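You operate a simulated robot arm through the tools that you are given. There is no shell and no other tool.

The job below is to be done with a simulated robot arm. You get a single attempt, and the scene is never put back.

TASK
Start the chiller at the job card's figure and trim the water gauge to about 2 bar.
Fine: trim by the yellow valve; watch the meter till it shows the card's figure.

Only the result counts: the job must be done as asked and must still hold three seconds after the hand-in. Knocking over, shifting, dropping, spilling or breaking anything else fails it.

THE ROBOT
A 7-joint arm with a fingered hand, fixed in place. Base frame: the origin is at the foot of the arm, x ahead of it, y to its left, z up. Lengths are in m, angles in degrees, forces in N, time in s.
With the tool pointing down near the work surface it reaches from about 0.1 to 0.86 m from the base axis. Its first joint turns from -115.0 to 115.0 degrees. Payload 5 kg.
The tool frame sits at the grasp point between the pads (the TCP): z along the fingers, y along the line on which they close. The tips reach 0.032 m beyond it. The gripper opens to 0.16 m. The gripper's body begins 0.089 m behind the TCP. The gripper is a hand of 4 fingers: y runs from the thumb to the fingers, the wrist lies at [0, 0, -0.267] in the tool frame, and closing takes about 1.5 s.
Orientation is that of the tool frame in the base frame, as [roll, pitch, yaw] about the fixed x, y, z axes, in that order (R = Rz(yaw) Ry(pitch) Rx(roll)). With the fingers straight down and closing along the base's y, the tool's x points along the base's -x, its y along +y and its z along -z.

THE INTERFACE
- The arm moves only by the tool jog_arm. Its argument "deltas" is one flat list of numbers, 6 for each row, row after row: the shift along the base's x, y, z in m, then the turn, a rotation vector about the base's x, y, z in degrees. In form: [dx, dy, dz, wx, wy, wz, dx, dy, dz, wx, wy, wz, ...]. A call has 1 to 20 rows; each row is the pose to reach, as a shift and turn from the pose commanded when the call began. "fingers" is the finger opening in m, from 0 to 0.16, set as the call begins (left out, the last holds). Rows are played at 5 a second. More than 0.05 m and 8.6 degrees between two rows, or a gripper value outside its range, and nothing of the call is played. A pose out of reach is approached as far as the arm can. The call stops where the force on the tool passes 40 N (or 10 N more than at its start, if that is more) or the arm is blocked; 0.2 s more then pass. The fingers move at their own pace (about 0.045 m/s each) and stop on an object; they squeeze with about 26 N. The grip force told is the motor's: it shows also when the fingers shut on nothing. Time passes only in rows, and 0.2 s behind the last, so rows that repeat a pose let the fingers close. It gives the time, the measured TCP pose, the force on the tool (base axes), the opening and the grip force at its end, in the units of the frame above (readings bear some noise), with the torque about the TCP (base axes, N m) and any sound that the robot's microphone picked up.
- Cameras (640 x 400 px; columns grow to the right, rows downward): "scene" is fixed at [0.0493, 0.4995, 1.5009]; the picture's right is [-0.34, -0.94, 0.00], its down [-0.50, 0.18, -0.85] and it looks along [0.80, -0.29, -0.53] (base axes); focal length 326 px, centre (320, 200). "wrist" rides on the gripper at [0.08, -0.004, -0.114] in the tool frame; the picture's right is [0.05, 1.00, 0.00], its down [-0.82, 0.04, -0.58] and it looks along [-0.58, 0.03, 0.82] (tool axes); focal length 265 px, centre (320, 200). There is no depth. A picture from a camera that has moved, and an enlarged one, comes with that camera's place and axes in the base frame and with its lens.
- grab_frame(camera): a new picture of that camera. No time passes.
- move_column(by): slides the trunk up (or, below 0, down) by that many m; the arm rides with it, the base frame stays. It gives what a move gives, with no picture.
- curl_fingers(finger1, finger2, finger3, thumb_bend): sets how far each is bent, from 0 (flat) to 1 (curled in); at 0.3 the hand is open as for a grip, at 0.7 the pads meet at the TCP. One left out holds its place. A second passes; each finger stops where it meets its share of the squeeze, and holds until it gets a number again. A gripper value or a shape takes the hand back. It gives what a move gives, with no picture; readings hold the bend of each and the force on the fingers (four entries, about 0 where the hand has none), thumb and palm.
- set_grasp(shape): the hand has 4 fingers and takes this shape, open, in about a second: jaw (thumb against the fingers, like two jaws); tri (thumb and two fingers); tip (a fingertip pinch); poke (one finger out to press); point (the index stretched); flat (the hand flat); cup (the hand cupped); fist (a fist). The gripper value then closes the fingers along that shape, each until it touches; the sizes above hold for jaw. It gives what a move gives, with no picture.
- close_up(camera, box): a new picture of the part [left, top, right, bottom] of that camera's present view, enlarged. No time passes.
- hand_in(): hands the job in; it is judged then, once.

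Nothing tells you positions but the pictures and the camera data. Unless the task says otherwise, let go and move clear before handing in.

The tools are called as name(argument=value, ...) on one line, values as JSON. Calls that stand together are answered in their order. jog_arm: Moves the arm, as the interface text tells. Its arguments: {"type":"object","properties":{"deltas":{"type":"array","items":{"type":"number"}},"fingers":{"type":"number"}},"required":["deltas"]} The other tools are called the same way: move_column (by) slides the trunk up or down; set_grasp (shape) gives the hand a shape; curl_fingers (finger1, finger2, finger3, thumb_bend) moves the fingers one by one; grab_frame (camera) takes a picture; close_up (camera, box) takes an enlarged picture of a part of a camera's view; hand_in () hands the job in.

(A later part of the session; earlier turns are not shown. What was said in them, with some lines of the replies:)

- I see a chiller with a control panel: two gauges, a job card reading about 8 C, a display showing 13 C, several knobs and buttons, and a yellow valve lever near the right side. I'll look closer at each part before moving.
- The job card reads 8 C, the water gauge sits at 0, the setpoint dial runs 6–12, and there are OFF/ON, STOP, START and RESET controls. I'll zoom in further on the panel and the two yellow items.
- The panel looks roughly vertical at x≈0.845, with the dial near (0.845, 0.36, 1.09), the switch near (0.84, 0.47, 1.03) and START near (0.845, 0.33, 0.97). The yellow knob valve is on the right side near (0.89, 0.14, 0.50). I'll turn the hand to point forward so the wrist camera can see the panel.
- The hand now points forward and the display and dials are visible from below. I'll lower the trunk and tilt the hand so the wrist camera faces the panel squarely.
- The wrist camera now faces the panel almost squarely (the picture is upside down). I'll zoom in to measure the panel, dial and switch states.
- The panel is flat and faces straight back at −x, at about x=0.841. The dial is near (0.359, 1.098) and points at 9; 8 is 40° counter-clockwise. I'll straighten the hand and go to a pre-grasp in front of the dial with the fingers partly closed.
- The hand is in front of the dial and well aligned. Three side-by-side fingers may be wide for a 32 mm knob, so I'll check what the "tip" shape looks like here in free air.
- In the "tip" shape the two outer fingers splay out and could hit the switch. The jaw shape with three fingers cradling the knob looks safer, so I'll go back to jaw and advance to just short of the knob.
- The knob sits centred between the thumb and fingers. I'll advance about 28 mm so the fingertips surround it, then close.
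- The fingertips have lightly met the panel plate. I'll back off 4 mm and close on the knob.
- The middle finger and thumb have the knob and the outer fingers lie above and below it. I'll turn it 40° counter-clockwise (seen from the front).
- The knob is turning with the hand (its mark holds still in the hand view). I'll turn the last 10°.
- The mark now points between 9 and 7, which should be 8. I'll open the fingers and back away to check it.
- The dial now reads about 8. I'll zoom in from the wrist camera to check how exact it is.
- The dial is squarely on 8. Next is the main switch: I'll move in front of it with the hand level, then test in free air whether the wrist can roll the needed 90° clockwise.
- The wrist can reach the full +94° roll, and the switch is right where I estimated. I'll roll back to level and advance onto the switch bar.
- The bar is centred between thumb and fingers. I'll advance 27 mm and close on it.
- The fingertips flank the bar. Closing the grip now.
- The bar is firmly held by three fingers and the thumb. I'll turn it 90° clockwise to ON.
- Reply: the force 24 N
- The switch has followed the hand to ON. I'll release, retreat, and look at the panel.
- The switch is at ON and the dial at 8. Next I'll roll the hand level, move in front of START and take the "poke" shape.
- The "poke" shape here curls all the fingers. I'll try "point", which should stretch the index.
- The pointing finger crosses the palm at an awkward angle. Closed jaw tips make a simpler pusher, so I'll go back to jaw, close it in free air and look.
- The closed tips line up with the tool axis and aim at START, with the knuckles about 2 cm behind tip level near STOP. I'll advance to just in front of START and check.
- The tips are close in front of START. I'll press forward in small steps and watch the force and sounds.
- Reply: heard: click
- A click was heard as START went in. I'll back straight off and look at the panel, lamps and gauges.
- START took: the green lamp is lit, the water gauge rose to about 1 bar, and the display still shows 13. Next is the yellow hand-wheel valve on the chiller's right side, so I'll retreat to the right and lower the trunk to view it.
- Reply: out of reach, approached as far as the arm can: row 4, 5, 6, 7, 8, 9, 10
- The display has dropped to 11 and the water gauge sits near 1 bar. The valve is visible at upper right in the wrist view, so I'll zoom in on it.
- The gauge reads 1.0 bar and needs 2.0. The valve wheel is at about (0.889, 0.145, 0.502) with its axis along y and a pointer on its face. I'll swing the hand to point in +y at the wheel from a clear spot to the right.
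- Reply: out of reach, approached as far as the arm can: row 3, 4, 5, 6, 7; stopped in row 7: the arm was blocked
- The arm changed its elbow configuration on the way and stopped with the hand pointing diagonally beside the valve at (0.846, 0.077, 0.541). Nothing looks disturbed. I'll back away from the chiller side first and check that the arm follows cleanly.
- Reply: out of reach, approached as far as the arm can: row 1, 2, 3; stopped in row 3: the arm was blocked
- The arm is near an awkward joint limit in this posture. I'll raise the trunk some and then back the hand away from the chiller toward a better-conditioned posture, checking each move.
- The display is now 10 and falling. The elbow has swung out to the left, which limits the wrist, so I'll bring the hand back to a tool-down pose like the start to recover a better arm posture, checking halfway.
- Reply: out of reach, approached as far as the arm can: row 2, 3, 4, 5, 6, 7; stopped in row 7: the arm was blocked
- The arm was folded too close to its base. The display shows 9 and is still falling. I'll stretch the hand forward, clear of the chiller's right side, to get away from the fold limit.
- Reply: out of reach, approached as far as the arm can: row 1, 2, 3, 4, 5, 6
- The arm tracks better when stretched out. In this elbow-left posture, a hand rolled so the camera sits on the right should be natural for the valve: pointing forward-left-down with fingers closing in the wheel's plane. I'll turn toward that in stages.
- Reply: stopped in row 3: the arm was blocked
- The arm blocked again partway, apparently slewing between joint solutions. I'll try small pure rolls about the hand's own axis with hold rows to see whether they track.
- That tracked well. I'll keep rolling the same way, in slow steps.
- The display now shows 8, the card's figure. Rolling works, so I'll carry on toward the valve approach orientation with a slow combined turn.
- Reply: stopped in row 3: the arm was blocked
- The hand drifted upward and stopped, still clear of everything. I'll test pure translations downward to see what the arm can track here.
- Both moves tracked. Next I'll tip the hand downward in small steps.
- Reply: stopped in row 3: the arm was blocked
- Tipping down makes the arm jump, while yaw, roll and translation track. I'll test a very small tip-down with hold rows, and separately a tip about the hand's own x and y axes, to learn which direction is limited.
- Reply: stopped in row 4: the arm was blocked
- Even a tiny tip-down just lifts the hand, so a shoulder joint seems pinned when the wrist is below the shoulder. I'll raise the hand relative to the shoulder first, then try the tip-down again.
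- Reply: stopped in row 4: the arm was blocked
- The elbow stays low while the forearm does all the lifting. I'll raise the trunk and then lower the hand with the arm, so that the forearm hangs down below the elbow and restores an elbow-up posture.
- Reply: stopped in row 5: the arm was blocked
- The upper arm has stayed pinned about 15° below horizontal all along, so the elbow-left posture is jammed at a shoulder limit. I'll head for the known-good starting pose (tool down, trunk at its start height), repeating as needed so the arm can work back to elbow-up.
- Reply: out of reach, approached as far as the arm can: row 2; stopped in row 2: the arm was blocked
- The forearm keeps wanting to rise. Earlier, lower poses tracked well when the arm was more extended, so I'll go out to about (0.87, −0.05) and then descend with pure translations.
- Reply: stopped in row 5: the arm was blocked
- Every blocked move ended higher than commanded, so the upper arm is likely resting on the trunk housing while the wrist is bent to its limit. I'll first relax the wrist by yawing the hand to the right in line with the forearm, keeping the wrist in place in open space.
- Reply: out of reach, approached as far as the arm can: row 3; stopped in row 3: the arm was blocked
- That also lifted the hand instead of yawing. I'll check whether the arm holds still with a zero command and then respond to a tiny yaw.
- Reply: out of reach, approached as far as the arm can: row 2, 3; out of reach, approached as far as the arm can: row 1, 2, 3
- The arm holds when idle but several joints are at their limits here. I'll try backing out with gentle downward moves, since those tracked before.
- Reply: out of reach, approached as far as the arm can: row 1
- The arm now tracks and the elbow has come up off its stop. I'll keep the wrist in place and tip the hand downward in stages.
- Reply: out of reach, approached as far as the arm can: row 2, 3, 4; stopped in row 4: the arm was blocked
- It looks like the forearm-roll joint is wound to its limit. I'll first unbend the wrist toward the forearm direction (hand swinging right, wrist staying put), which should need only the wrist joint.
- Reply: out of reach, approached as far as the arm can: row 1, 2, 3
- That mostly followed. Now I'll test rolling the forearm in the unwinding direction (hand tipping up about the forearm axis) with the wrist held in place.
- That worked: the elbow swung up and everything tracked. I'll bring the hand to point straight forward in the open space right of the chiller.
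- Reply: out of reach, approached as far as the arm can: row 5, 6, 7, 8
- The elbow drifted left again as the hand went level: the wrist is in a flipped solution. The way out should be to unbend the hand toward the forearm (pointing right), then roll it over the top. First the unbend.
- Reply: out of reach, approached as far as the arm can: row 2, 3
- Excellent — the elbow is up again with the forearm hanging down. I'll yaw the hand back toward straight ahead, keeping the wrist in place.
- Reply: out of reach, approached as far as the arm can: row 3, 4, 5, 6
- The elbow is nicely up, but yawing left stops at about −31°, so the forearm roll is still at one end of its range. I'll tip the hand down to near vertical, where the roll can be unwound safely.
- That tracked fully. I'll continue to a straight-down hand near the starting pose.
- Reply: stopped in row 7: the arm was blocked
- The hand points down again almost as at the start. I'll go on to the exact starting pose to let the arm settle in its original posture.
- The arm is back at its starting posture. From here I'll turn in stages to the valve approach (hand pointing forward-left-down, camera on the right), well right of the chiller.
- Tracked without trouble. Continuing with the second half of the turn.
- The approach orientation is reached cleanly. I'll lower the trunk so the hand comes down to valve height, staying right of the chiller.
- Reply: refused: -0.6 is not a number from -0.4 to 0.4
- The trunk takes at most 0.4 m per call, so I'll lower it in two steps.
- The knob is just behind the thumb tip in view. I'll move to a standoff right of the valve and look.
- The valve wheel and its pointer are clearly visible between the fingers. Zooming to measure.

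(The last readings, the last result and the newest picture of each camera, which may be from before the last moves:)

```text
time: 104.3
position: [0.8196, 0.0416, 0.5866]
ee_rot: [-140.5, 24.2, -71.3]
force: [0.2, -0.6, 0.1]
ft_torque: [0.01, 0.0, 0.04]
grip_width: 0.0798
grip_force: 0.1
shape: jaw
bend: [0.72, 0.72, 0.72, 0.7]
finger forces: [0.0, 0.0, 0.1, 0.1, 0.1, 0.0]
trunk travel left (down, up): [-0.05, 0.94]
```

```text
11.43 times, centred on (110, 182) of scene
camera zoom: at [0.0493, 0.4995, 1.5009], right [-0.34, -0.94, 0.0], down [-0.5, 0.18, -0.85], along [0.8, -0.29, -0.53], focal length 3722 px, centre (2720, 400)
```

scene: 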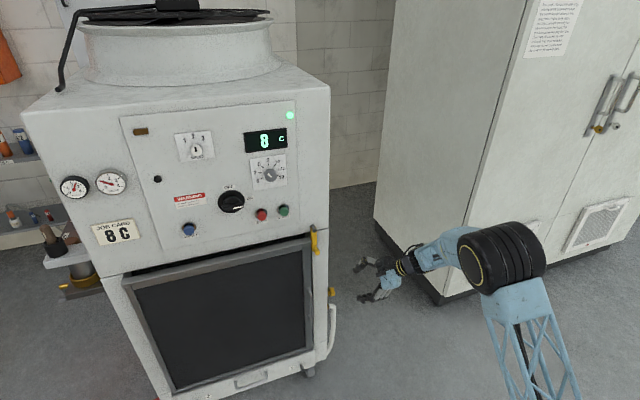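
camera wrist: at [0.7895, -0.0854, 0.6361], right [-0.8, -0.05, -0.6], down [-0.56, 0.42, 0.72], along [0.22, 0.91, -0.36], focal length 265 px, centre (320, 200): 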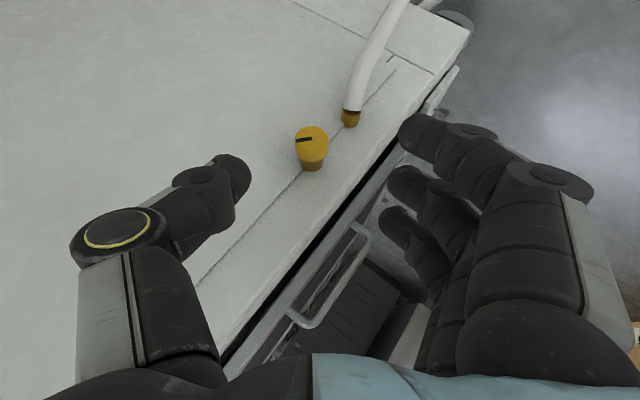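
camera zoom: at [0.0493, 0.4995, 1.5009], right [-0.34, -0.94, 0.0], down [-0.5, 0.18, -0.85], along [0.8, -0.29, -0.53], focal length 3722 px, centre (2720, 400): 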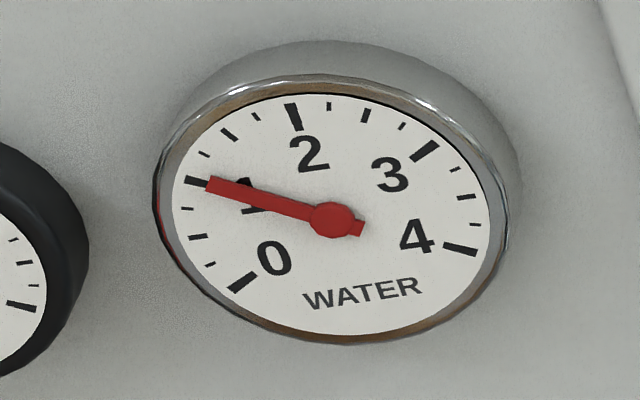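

The wheel is about 34 mm across and 12 mm thick, with its face centred at (0.889, 0.135, 0.501) and its pointer at roughly 1 o'clock. A more head-on approach will keep the third finger off the chiller side, so I'll turn further toward +y at a 12 cm standoff.

jog_arm(deltas=[0.0056, -0.003, -0.008, 4.2, -1.16, 3.5, 0.011, -0.006, -0.0155, 8.35, -2.3, 7.0, 0.017, -0.008, -0.023, 12.5, -3.5, 10.6, 0.0225, -0.01, -0.031, 16.7, -4.6, 14.1, 0.028, -0.012, -0.039, 20.9, -5.8, 17.6, 0.034, -0.014, -0.0465, 25, -6.9, 21.1, 0.0395, -0.015, -0.054, 29.2, -8.1, 24.6, 0.045, -0.016, -0.062, 33.4, -9.25, 28.15])

grab_frame(camera="wrist")

grab_frame(camera="scene")

```text
time: 106.2
position: [0.8648, 0.0261, 0.5243]
ee_rot: [-105.2, 42.6, -22.3]
force: [-0.2, 0.4, 1.2]
ft_torque: [-0.07, 0.04, -0.02]
grip_width: 0.0801
grip_force: 0.0
shape: jaw
bend: [0.72, 0.72, 0.72, 0.7]
finger forces: [0.0, 0.1, 0.1, 0.0, 0.1, 0.0]
trunk travel left (down, up): [-0.05, 0.94]
```

```text
taken
camera wrist: at [0.9, -0.1067, 0.4951], right [-0.67, -0.01, -0.74], down [-0.7, -0.33, 0.63], along [-0.25, 0.94, 0.21], focal length 265 px, centre (320, 200)
```

wrist: 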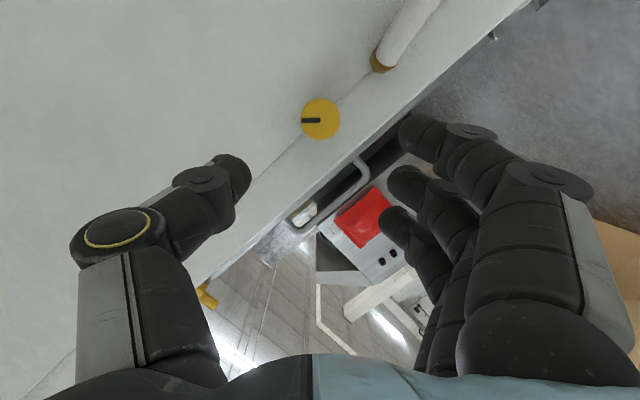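

```text
taken
```

scene: 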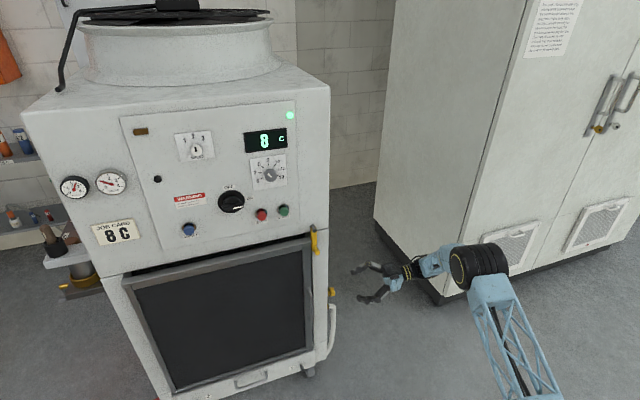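

Tracked cleanly and the wheel is centred between thumb and fingers. Zooming to refine the alignment.

close_up(camera="wrist", box=[260, 70, 400, 170])

```text
4.00 times, centred on (330, 120) of wrist
camera zoom: at [0.9, -0.1067, 0.4951], right [-0.67, -0.01, -0.74], down [-0.7, -0.33, 0.63], along [-0.25, 0.94, 0.21], focal length 1062 px, centre (280, 520)
```

zoom: 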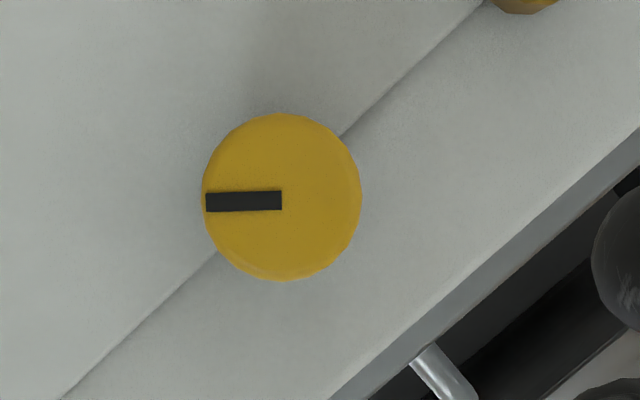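

The wheel face centre is refined to (0.891, 0.139, 0.499). I'll approach along the hand's axis with a 60 mm opening, stopping 2.5 cm short to check.

jog_arm(deltas=[0.004, 0.018, -0.004, 0, 0, 0, 0.008, 0.036, -0.008, 0, 0, 0, 0.012, 0.054, -0.012, 0, 0, 0, 0.0155, 0.068, -0.015, 0, 0, 0, 0.0155, 0.068, -0.015, 0, 0, 0], fingers=0.06)

grab_frame(camera="wrist")

close_up(camera="scene", box=[300, 220, 420, 320])

```text
time: 107.3
position: [0.8805, 0.0936, 0.5104]
ee_rot: [-105.5, 42.5, -22.4]
force: [0.0, -0.2, -0.1]
ft_torque: [0.01, 0.01, 0.0]
grip_width: 0.0606
grip_force: 0.0
shape: jaw
bend: [0.73, 0.73, 0.73, 0.7]
finger forces: [0.0, 0.0, 0.1, 0.0, 0.0, 0.0]
trunk travel left (down, up): [-0.05, 0.94]
```

```text
taken
camera wrist: at [0.9152, -0.0385, 0.4798], right [-0.67, -0.01, -0.74], down [-0.7, -0.33, 0.63], along [-0.25, 0.95, 0.21], focal length 265 px, centre (320, 200)
```

wrist: 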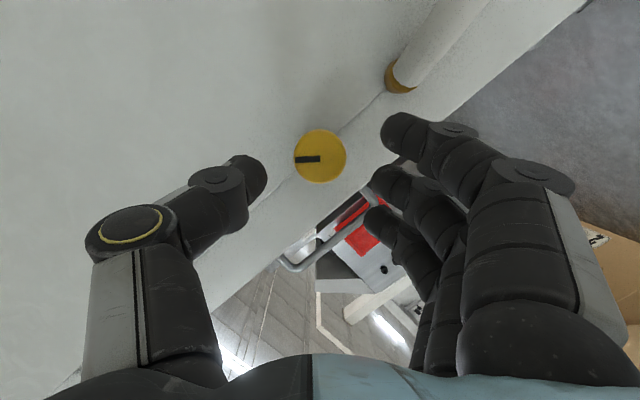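

```text
4.00 times, centred on (360, 270) of scene
camera zoom: at [0.0493, 0.4995, 1.5009], right [-0.34, -0.94, 0.0], down [-0.5, 0.18, -0.85], along [0.8, -0.29, -0.53], focal length 1303 px, centre (160, -80)
```

zoom: 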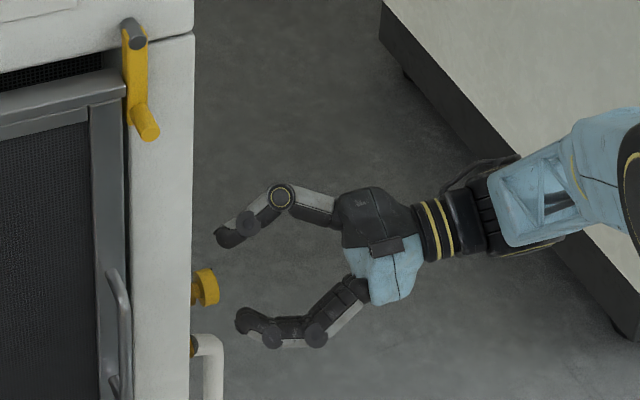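

Alignment is good. Advancing the last 25 mm so the fingertips straddle the wheel.

jog_arm(deltas=[0.002, 0.009, -0.002, 0, 0, 0, 0.004, 0.018, -0.004, 0, 0, 0, 0.005, 0.0245, -0.006, 0, 0, 0])

grab_frame(camera="wrist")

close_up(camera="scene", box=[300, 220, 420, 320])

```text
time: 108.2
position: [0.8843, 0.1182, 0.5036]
ee_rot: [-105.5, 42.6, -22.3]
force: [-0.5, -0.2, -0.8]
ft_torque: [0.01, 0.06, 0.01]
grip_width: 0.0607
grip_force: 0.1
shape: jaw
bend: [0.73, 0.73, 0.73, 0.7]
finger forces: [0.0, 0.1, 0.0, 0.0, 0.0, 0.1]
trunk travel left (down, up): [-0.05, 0.94]
```

```text
taken
camera wrist: at [0.9202, -0.014, 0.4733], right [-0.67, -0.01, -0.74], down [-0.7, -0.33, 0.64], along [-0.25, 0.94, 0.21], focal length 265 px, centre (320, 200)
```

wrist: 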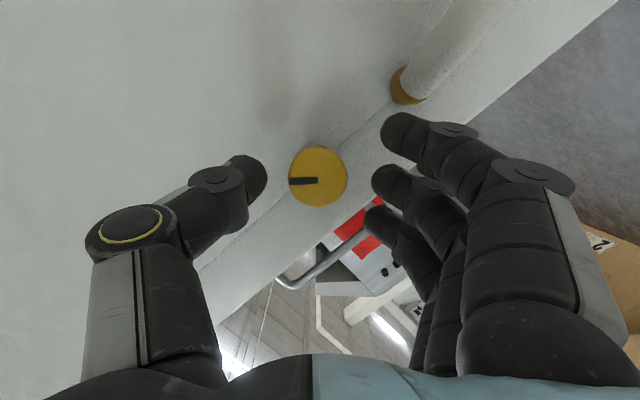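

```text
4.00 times, centred on (360, 270) of scene
camera zoom: at [0.0493, 0.4995, 1.5009], right [-0.34, -0.94, 0.0], down [-0.5, 0.18, -0.85], along [0.8, -0.29, -0.53], focal length 1303 px, centre (160, -80)
```

zoom: 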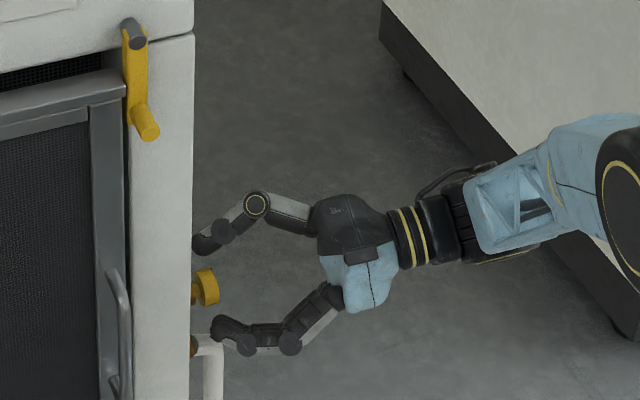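

The fingers straddle the wheel without touching anything. Closing the grip on it.

jog_arm(deltas=[0, 0, 0, 0, 0, 0, 0, 0, 0, 0, 0, 0, 0, 0, 0, 0, 0, 0, 0, 0, 0, 0, 0, 0, 0, 0, 0, 0, 0, 0, 0, 0, 0, 0, 0, 0], fingers=0.02)

grab_frame(camera="wrist")

close_up(camera="scene", box=[300, 220, 420, 320])

close_up(camera="scene", box=[90, 165, 130, 200])

```text
time: 109.5
position: [0.8859, 0.1186, 0.5039]
ee_rot: [-105.3, 42.5, -22.3]
force: [12.8, 2.4, 7.6]
ft_torque: [0.08, -0.13, -0.17]
grip_width: 0.0141
grip_force: 25.8
shape: jaw
bend: [0.68, 0.73, 0.68, 0.7]
finger forces: [0.0, 8.2, 0.0, 0.0, 23.0, 0.0]
trunk travel left (down, up): [-0.05, 0.94]
```

```text
taken
camera wrist: at [0.9211, -0.014, 0.4749], right [-0.67, -0.01, -0.74], down [-0.7, -0.33, 0.63], along [-0.25, 0.95, 0.21], focal length 265 px, centre (320, 200)
```

wrist: 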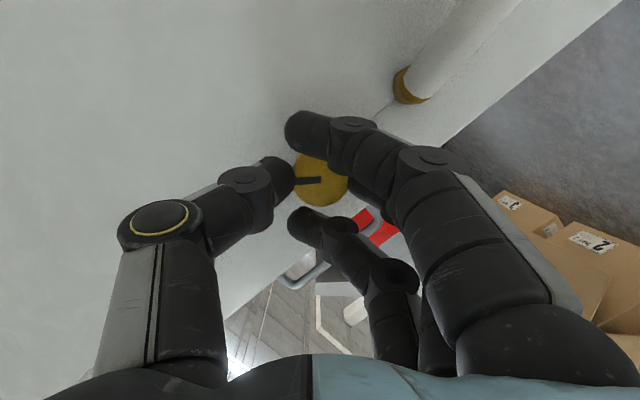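

```text
4.00 times, centred on (360, 270) of scene
camera zoom: at [0.0493, 0.4995, 1.5009], right [-0.34, -0.94, 0.0], down [-0.5, 0.18, -0.85], along [0.8, -0.29, -0.53], focal length 1303 px, centre (160, -80)
```

zoom: 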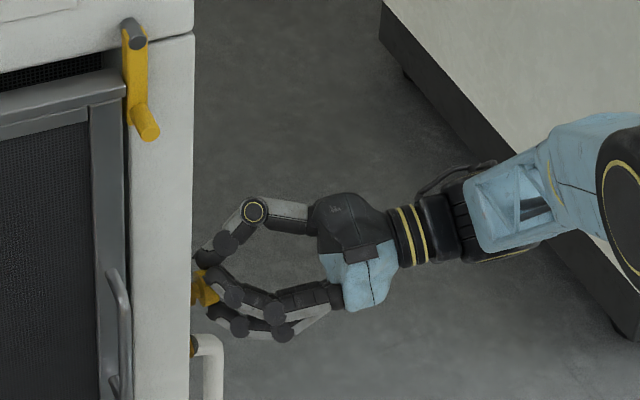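

```text
11.43 times, centred on (110, 182) of scene
camera zoom: at [0.0493, 0.4995, 1.5009], right [-0.34, -0.94, 0.0], down [-0.5, 0.18, -0.85], along [0.8, -0.29, -0.53], focal length 3722 px, centre (2720, 400)
```

zoom: 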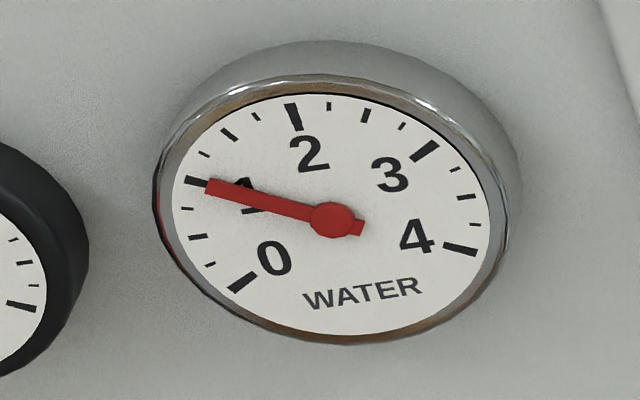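

The wheel is held by thumb and middle finger. I'll turn it a small amount clockwise (seen from its face) about its own axis and see which way the gauge moves.

jog_arm(deltas=[0.0004, 0, 0.0004, 0, 4, 0, 0.0009, 0, 0.0007, 0, 8, 0, 0.0013, 0, 0.001, 0, 12, 0, 0.0018, 0, 0.0013, 0, 16, 0, 0.0018, 0, 0.0013, 0, 16, 0])

grab_frame(camera="wrist")

close_up(camera="scene", box=[90, 165, 130, 200])

```text
time: 110.8
position: [0.8873, 0.1182, 0.5052]
ee_rot: [-116.5, 56.9, -30.9]
force: [16.4, 2.7, 10.3]
ft_torque: [0.19, -0.12, -0.22]
grip_width: 0.014
grip_force: 26.0
shape: jaw
bend: [0.68, 0.73, 0.68, 0.7]
finger forces: [0.0, 8.1, 0.0, 0.0, 26.6, 0.0]
trunk travel left (down, up): [-0.05, 0.94]
```

```text
taken
camera wrist: at [0.9128, -0.0142, 0.4669], right [-0.85, -0.01, -0.53], down [-0.5, -0.33, 0.8], along [-0.18, 0.95, 0.27], focal length 265 px, centre (320, 200)
```

wrist: 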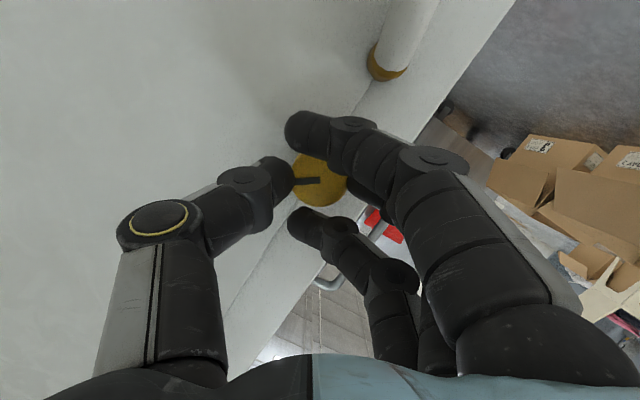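

```text
11.43 times, centred on (110, 182) of scene
camera zoom: at [0.0493, 0.4995, 1.5009], right [-0.34, -0.94, 0.0], down [-0.5, 0.18, -0.85], along [0.8, -0.29, -0.53], focal length 3722 px, centre (2720, 400)
```

zoom: 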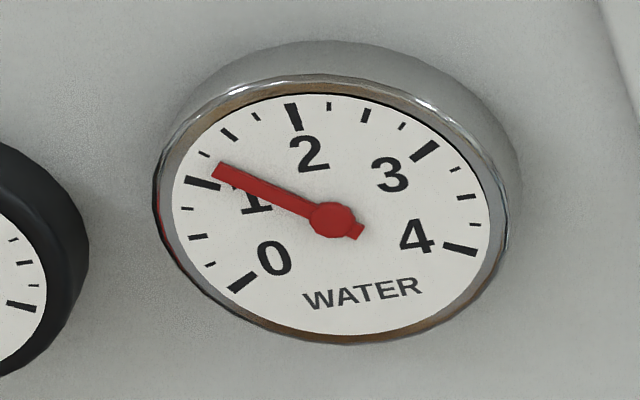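

Clockwise raises the pressure, about 0.2 bar for 16°, and the wheel follows the hand. I'll turn another 32° and check.

jog_arm(deltas=[0.0008, 0, 0.0004, 0, 6.4, 0, 0.0017, 0, 0.0007, 0, 12.8, 0, 0.0025, 0, 0.0009, 0, 19.2, 0, 0.0034, 0, 0.001, 0, 25.6, 0, 0.0043, 0, 0.001, 0, 32, 0, 0.0043, 0, 0.001, 0, 32, 0])

grab_frame(camera="wrist")

close_up(camera="scene", box=[90, 165, 130, 200])

grab_frame(camera="scene")

```text
time: 112.2
position: [0.8904, 0.1187, 0.5062]
ee_rot: [169.8, 73.5, -99.9]
force: [12.3, 3.1, 5.6]
ft_torque: [0.11, -0.06, -0.11]
grip_width: 0.0141
grip_force: 26.1
shape: jaw
bend: [0.68, 0.73, 0.68, 0.7]
finger forces: [0.0, 10.7, 0.0, 0.0, 21.0, 0.0]
trunk travel left (down, up): [-0.05, 0.94]
```

```text
taken
camera wrist: at [0.8928, -0.0141, 0.4595], right [-1.0, -0.01, 0.0], down [0.0, -0.33, 0.95], along [-0.01, 0.95, 0.33], focal length 265 px, centre (320, 200)
```

wrist: 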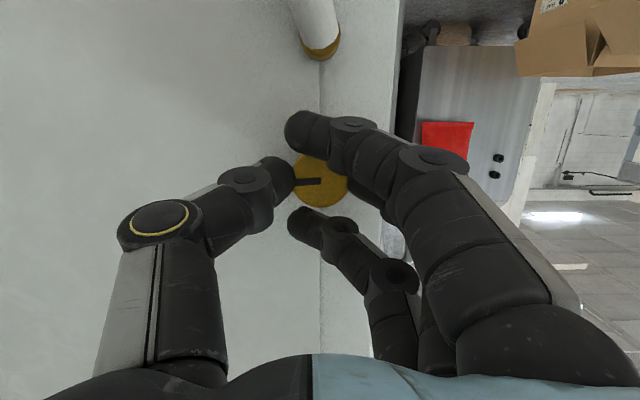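

```text
11.43 times, centred on (110, 182) of scene
camera zoom: at [0.0493, 0.4995, 1.5009], right [-0.34, -0.94, 0.0], down [-0.5, 0.18, -0.85], along [0.8, -0.29, -0.53], focal length 3722 px, centre (2720, 400)
```

zoom: 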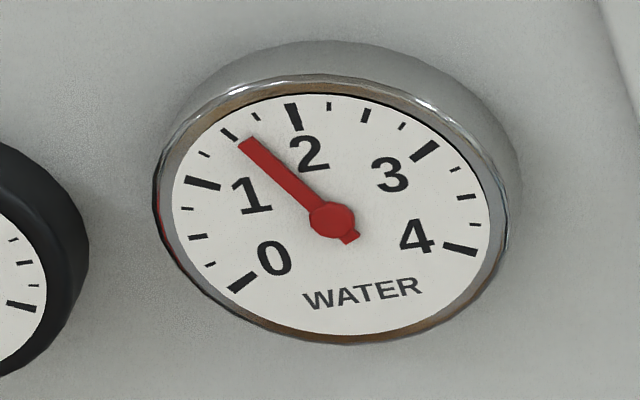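

```text
taken
```

scene: 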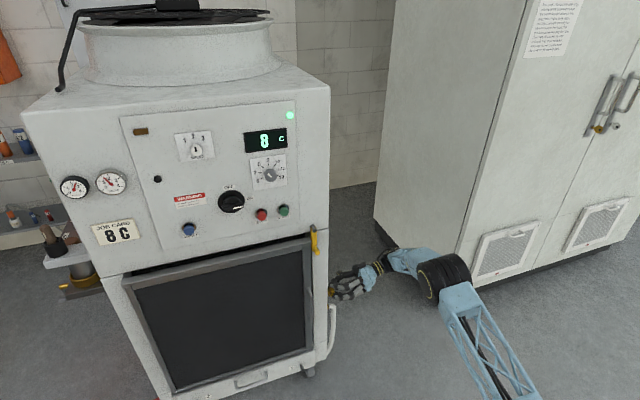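

The gauge is near 1.57, a steady ~80° per bar. I'll turn a further 26° and look again.

jog_arm(deltas=[0.0009, 0, -0.0001, 0, 6.5, 0, 0.0018, 0, -0.0003, 0, 13, 0, 0.0026, 0, -0.0005, 0, 19.5, 0, 0.0034, 0, -0.0009, 0, 26, 0, 0.0034, 0, -0.0009, 0, 26, 0])

grab_frame(camera="wrist")

close_up(camera="scene", box=[90, 165, 130, 200])

```text
time: 113.3
position: [0.8947, 0.1182, 0.5044]
ee_rot: [116.9, 57.1, -149.2]
force: [11.1, 4.2, -1.2]
ft_torque: [0.07, -0.03, -0.07]
grip_width: 0.0135
grip_force: 25.9
shape: jaw
bend: [0.68, 0.73, 0.68, 0.7]
finger forces: [0.0, 11.6, 0.0, 0.1, 20.0, 0.0]
trunk travel left (down, up): [-0.05, 0.94]
```

```text
taken
camera wrist: at [0.8764, -0.0141, 0.4619], right [-0.9, -0.01, 0.44], down [0.42, -0.33, 0.85], along [0.13, 0.95, 0.3], focal length 265 px, centre (320, 200)
```

wrist: 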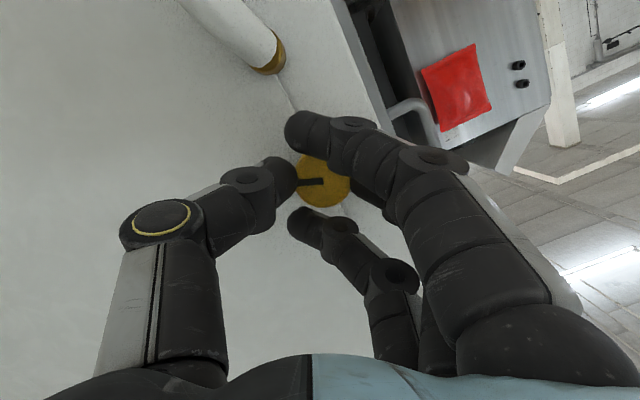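

```text
11.43 times, centred on (110, 182) of scene
camera zoom: at [0.0493, 0.4995, 1.5009], right [-0.34, -0.94, 0.0], down [-0.5, 0.18, -0.85], along [0.8, -0.29, -0.53], focal length 3722 px, centre (2720, 400)
```

zoom: 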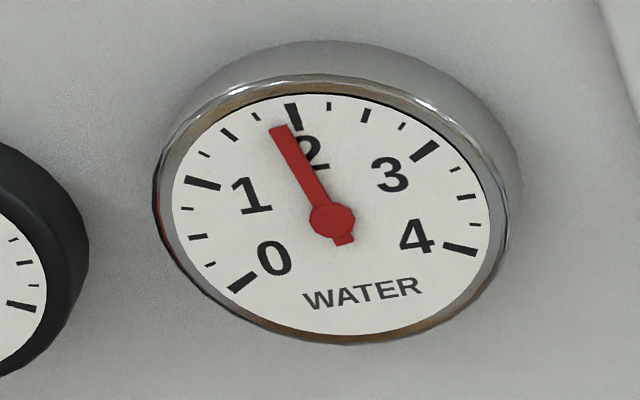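

The gauge is about 1.88. I'll add another 9°.

jog_arm(deltas=[0.0005, 0, -0.0003, 0, 4.5, 0, 0.001, 0, -0.0006, 0, 9, 0, 0.001, 0, -0.0006, 0, 9, 0, 0.001, 0, -0.0006, 0, 9, 0])

close_up(camera="scene", box=[90, 165, 130, 200])

grab_frame(camera="wrist")

```text
time: 114.3
position: [0.8955, 0.1185, 0.5032]
ee_rot: [109.9, 49.2, -154.7]
force: [7.0, 3.7, -5.7]
ft_torque: [0.0, -0.04, -0.02]
grip_width: 0.0129
grip_force: 25.6
shape: jaw
bend: [0.68, 0.72, 0.68, 0.7]
finger forces: [0.1, 11.1, 0.0, 0.0, 20.0, 0.0]
trunk travel left (down, up): [-0.05, 0.94]
```

```text
11.43 times, centred on (110, 182) of scene
camera zoom: at [0.0493, 0.4995, 1.5009], right [-0.34, -0.94, 0.0], down [-0.5, 0.18, -0.85], along [0.8, -0.29, -0.53], focal length 3722 px, centre (2720, 400)
```

zoom: 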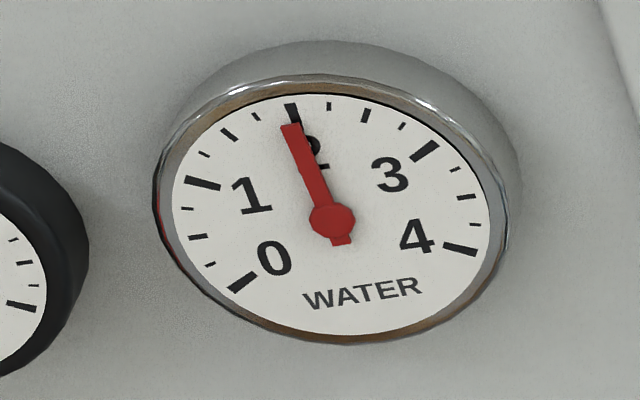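

```text
taken
camera wrist: at [0.8711, -0.0141, 0.4646], right [-0.82, -0.01, 0.57], down [0.55, -0.33, 0.77], along [0.18, 0.95, 0.27], focal length 265 px, centre (320, 200)
```

wrist: 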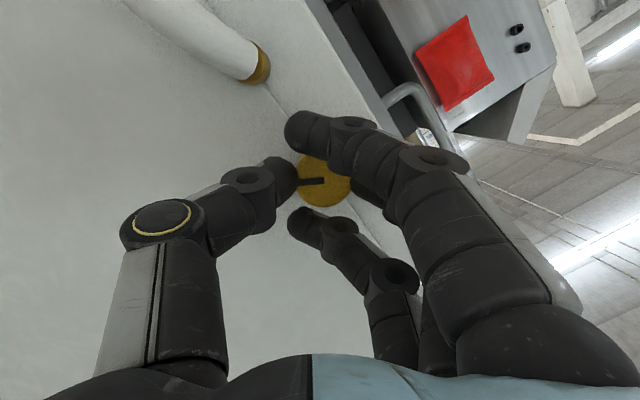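

The gauge reads about 1.97. I'll add a final 2°, then release and verify it stays.

jog_arm(deltas=[0.0002, 0, -0.0001, 0, 1, 0, 0.0003, 0, -0.0002, 0, 2, 0, 0.0003, 0, -0.0002, 0, 2, 0])

jog_arm(deltas=[0, 0, 0, 0, 0, 0, 0, 0, 0, 0, 0, 0, 0, 0, 0, 0, 0, 0, 0, 0, 0, 0, 0, 0, 0, 0, 0, 0, 0, 0], fingers=0.06)

close_up(camera="scene", box=[90, 165, 130, 200])

grab_frame(camera="wrist")

grab_frame(camera="scene")

```text
time: 115.2
position: [0.8962, 0.1177, 0.5035]
ee_rot: [108.6, 47.4, -155.6]
force: [3.8, 2.5, -6.6]
ft_torque: [-0.04, -0.06, 0.09]
grip_width: 0.0129
grip_force: 25.7
shape: jaw
bend: [0.68, 0.72, 0.68, 0.7]
finger forces: [0.0, 11.6, 0.1, 0.0, 18.8, 0.0]
trunk travel left (down, up): [-0.05, 0.94]
```

```text
time: 116.3
position: [0.8963, 0.119, 0.5032]
ee_rot: [108.5, 47.5, -155.6]
force: [0.3, 0.3, -0.2]
ft_torque: [0.04, -0.03, -0.05]
grip_width: 0.0595
grip_force: 0.1
shape: jaw
bend: [0.73, 0.73, 0.73, 0.7]
finger forces: [0.0, 0.1, 0.1, 0.1, 0.0, 0.1]
trunk travel left (down, up): [-0.05, 0.94]
```

```text
11.43 times, centred on (110, 182) of scene
camera zoom: at [0.0493, 0.4995, 1.5009], right [-0.34, -0.94, 0.0], down [-0.5, 0.18, -0.85], along [0.8, -0.29, -0.53], focal length 3722 px, centre (2720, 400)
```

zoom: 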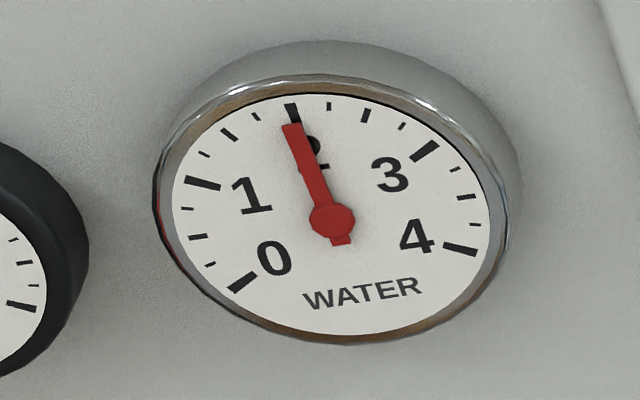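

```text
taken
camera wrist: at [0.8701, -0.014, 0.4659], right [-0.8, -0.01, 0.6], down [0.57, -0.33, 0.75], along [0.19, 0.95, 0.27], focal length 265 px, centre (320, 200)
```

wrist: 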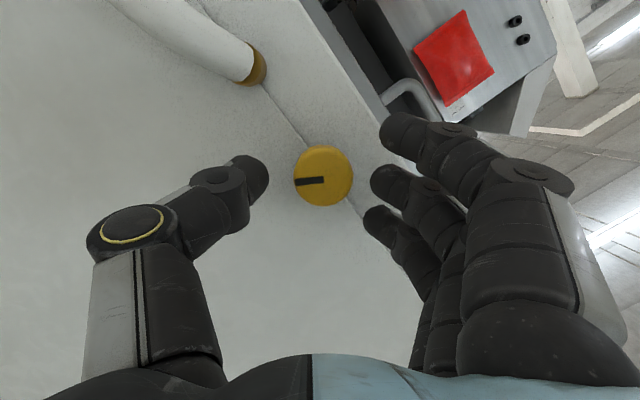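

```text
taken
```

scene: 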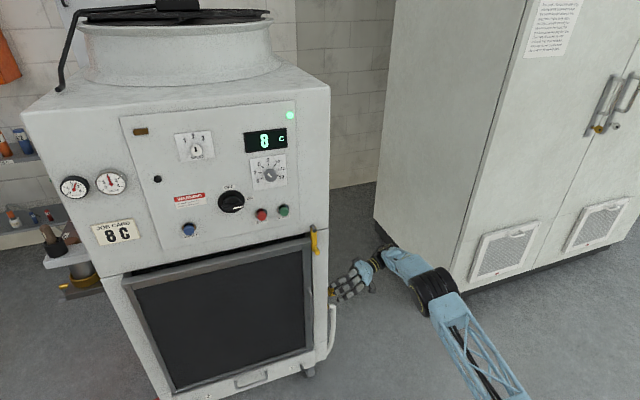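

Released with the gauge still at 2 bar. I'll back straight out along −y, then away from the chiller.

jog_arm(deltas=[0, -0.015, 0, 0, 0, 0, 0, -0.03, 0, 0, 0, 0, 0, -0.045, 0, 0, 0, 0, 0, -0.06, 0, 0, 0, 0])

jog_arm(deltas=[-0.015, -0.02, 0.01, 0, 0, 0, -0.03, -0.04, 0.02, 0, 0, 0, -0.05, -0.06, 0.03, 0, 0, 0, -0.07, -0.08, 0.04, 0, 0, 0])

grab_frame(camera="scene")

grab_frame(camera="wrist")

close_up(camera="scene", box=[90, 165, 130, 200])

close_up(camera="scene", box=[120, 100, 310, 250])

```text
time: 117.3
position: [0.8965, 0.059, 0.5039]
ee_rot: [108.6, 47.4, -155.5]
force: [0.1, 0.1, -0.3]
ft_torque: [0.0, -0.02, -0.02]
grip_width: 0.0595
grip_force: 0.1
shape: jaw
bend: [0.73, 0.73, 0.73, 0.7]
finger forces: [0.0, 0.1, 0.0, 0.0, 0.0, 0.1]
trunk travel left (down, up): [-0.05, 0.94]
```

```text
time: 118.3
position: [0.826, -0.0211, 0.5434]
ee_rot: [108.5, 47.6, -155.6]
force: [0.6, -0.3, -1.0]
ft_torque: [0.04, 0.01, 0.05]
grip_width: 0.0595
grip_force: 0.0
shape: jaw
bend: [0.73, 0.73, 0.73, 0.7]
finger forces: [0.0, 0.0, 0.1, 0.0, 0.0, 0.1]
trunk travel left (down, up): [-0.05, 0.94]
```

```text
taken
```

scene: 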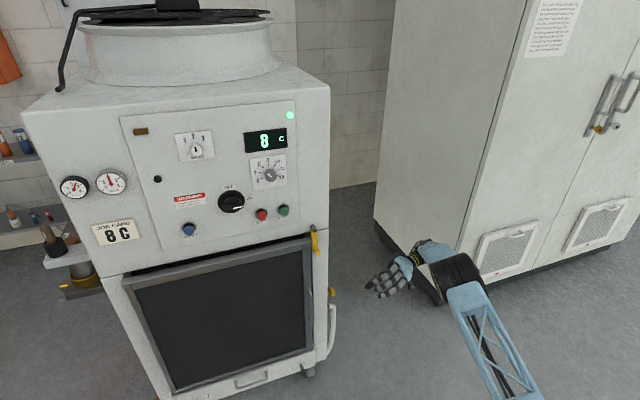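

```text
taken
camera wrist: at [0.8001, -0.1535, 0.506], right [-0.8, -0.01, 0.6], down [0.57, -0.33, 0.75], along [0.19, 0.95, 0.27], focal length 265 px, centre (320, 200)
```

wrist: 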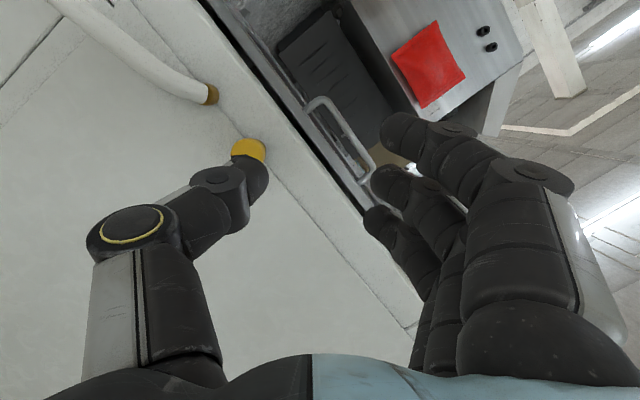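

```text
11.43 times, centred on (110, 182) of scene
camera zoom: at [0.0493, 0.4995, 1.5009], right [-0.34, -0.94, 0.0], down [-0.5, 0.18, -0.85], along [0.8, -0.29, -0.53], focal length 3722 px, centre (2720, 400)
```

zoom: 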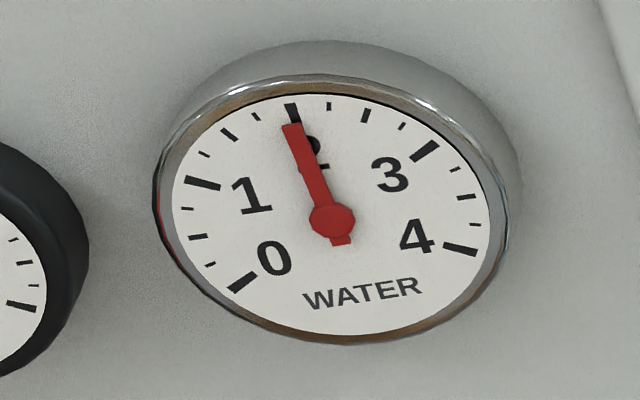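

```text
2.67 times, centred on (215, 175) of scene
camera zoom: at [0.0493, 0.4995, 1.5009], right [-0.34, -0.94, 0.0], down [-0.5, 0.18, -0.85], along [0.8, -0.29, -0.53], focal length 868 px, centre (600, 267)
```

zoom: 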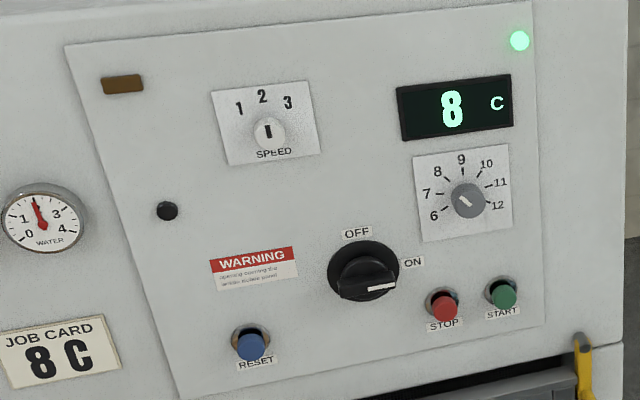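

The display shows 8 C, the green lamp is on and the gauge holds near 2 bar with the hand clear. I'll let a few seconds pass to confirm it is steady before handing in.

jog_arm(deltas=[0, -0.01, 0, 0, 0, 0, 0, -0.02, 0, 0, 0, 0, 0, -0.03, 0, 0, 0, 0, 0, -0.03, 0, 0, 0, 0, 0, -0.03, 0, 0, 0, 0, 0, -0.03, 0, 0, 0, 0, 0, -0.03, 0, 0, 0, 0, 0, -0.03, 0, 0, 0, 0, 0, -0.03, 0, 0, 0, 0, 0, -0.03, 0, 0, 0, 0, 0, -0.03, 0, 0, 0, 0, 0, -0.03, 0, 0, 0, 0, 0, -0.03, 0, 0, 0, 0, 0, -0.03, 0, 0, 0, 0, 0, -0.03, 0, 0, 0, 0, 0, -0.03, 0, 0, 0, 0, 0, -0.03, 0, 0, 0, 0])

grab_frame(camera="scene")

close_up(camera="scene", box=[40, 160, 150, 250])

close_up(camera="scene", box=[235, 100, 305, 205])

```text
time: 122.0
position: [0.8257, -0.051, 0.5444]
ee_rot: [108.6, 47.5, -155.5]
force: [0.4, 0.9, 0.1]
ft_torque: [-0.01, 0.0, 0.0]
grip_width: 0.0596
grip_force: 0.1
shape: jaw
bend: [0.73, 0.73, 0.73, 0.7]
finger forces: [0.0, 0.0, 0.0, 0.1, 0.0, 0.0]
trunk travel left (down, up): [-0.05, 0.94]
```

```text
taken
```

scene: 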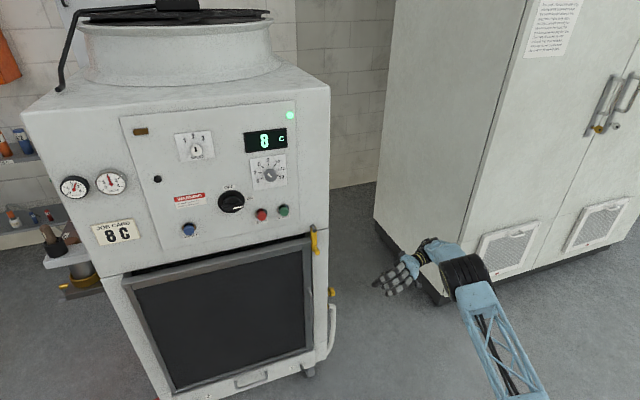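

```text
4.44 times, centred on (95, 205) of scene
camera zoom: at [0.0493, 0.4995, 1.5009], right [-0.34, -0.94, 0.0], down [-0.5, 0.18, -0.85], along [0.8, -0.29, -0.53], focal length 1447 px, centre (1320, 178)
```

zoom: 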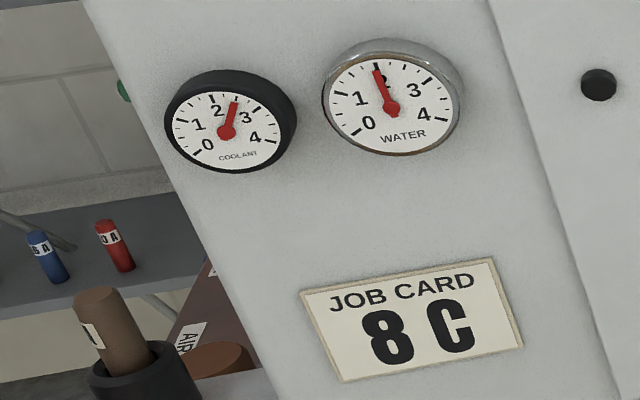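

```text
3.81 times, centred on (270, 152) of scene
camera zoom: at [0.0493, 0.4995, 1.5009], right [-0.34, -0.94, 0.0], down [-0.5, 0.18, -0.85], along [0.8, -0.29, -0.53], focal length 1240 px, centre (510, 381)
```

zoom: 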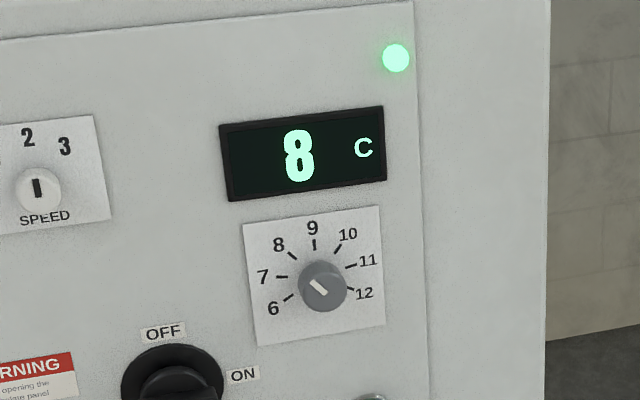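

Everything is steady: the display reads 8 C, the run lamp is green, the water gauge is at about 2 bar, and the hand is open and clear. Handing in now.

hand_in()

```text
The job is handed in.
```

The chiller is running at the job card's 8 C, and the water gauge reads about 2 bar (just under, roughly 1.97). I've handed the job in.

- **Setpoint and start:** I turned the dial from 9 to 8, turned the main switch to ON and pressed START. The green lamp lit, and I watched the display fall from 13 to 8.
- **Water trim:** the gauge sat at 1 bar after the start. Turning the yellow valve on the right side clockwise brought it up to 2.
- **Final check:** the readings held steady for several seconds after I let go, with the hand open and clear of the machine.

On the way to the valve the arm got stuck in an awkward posture and stopped several times. I worked it back to its starting posture in open space. The cameras showed nothing knocked or shifted.
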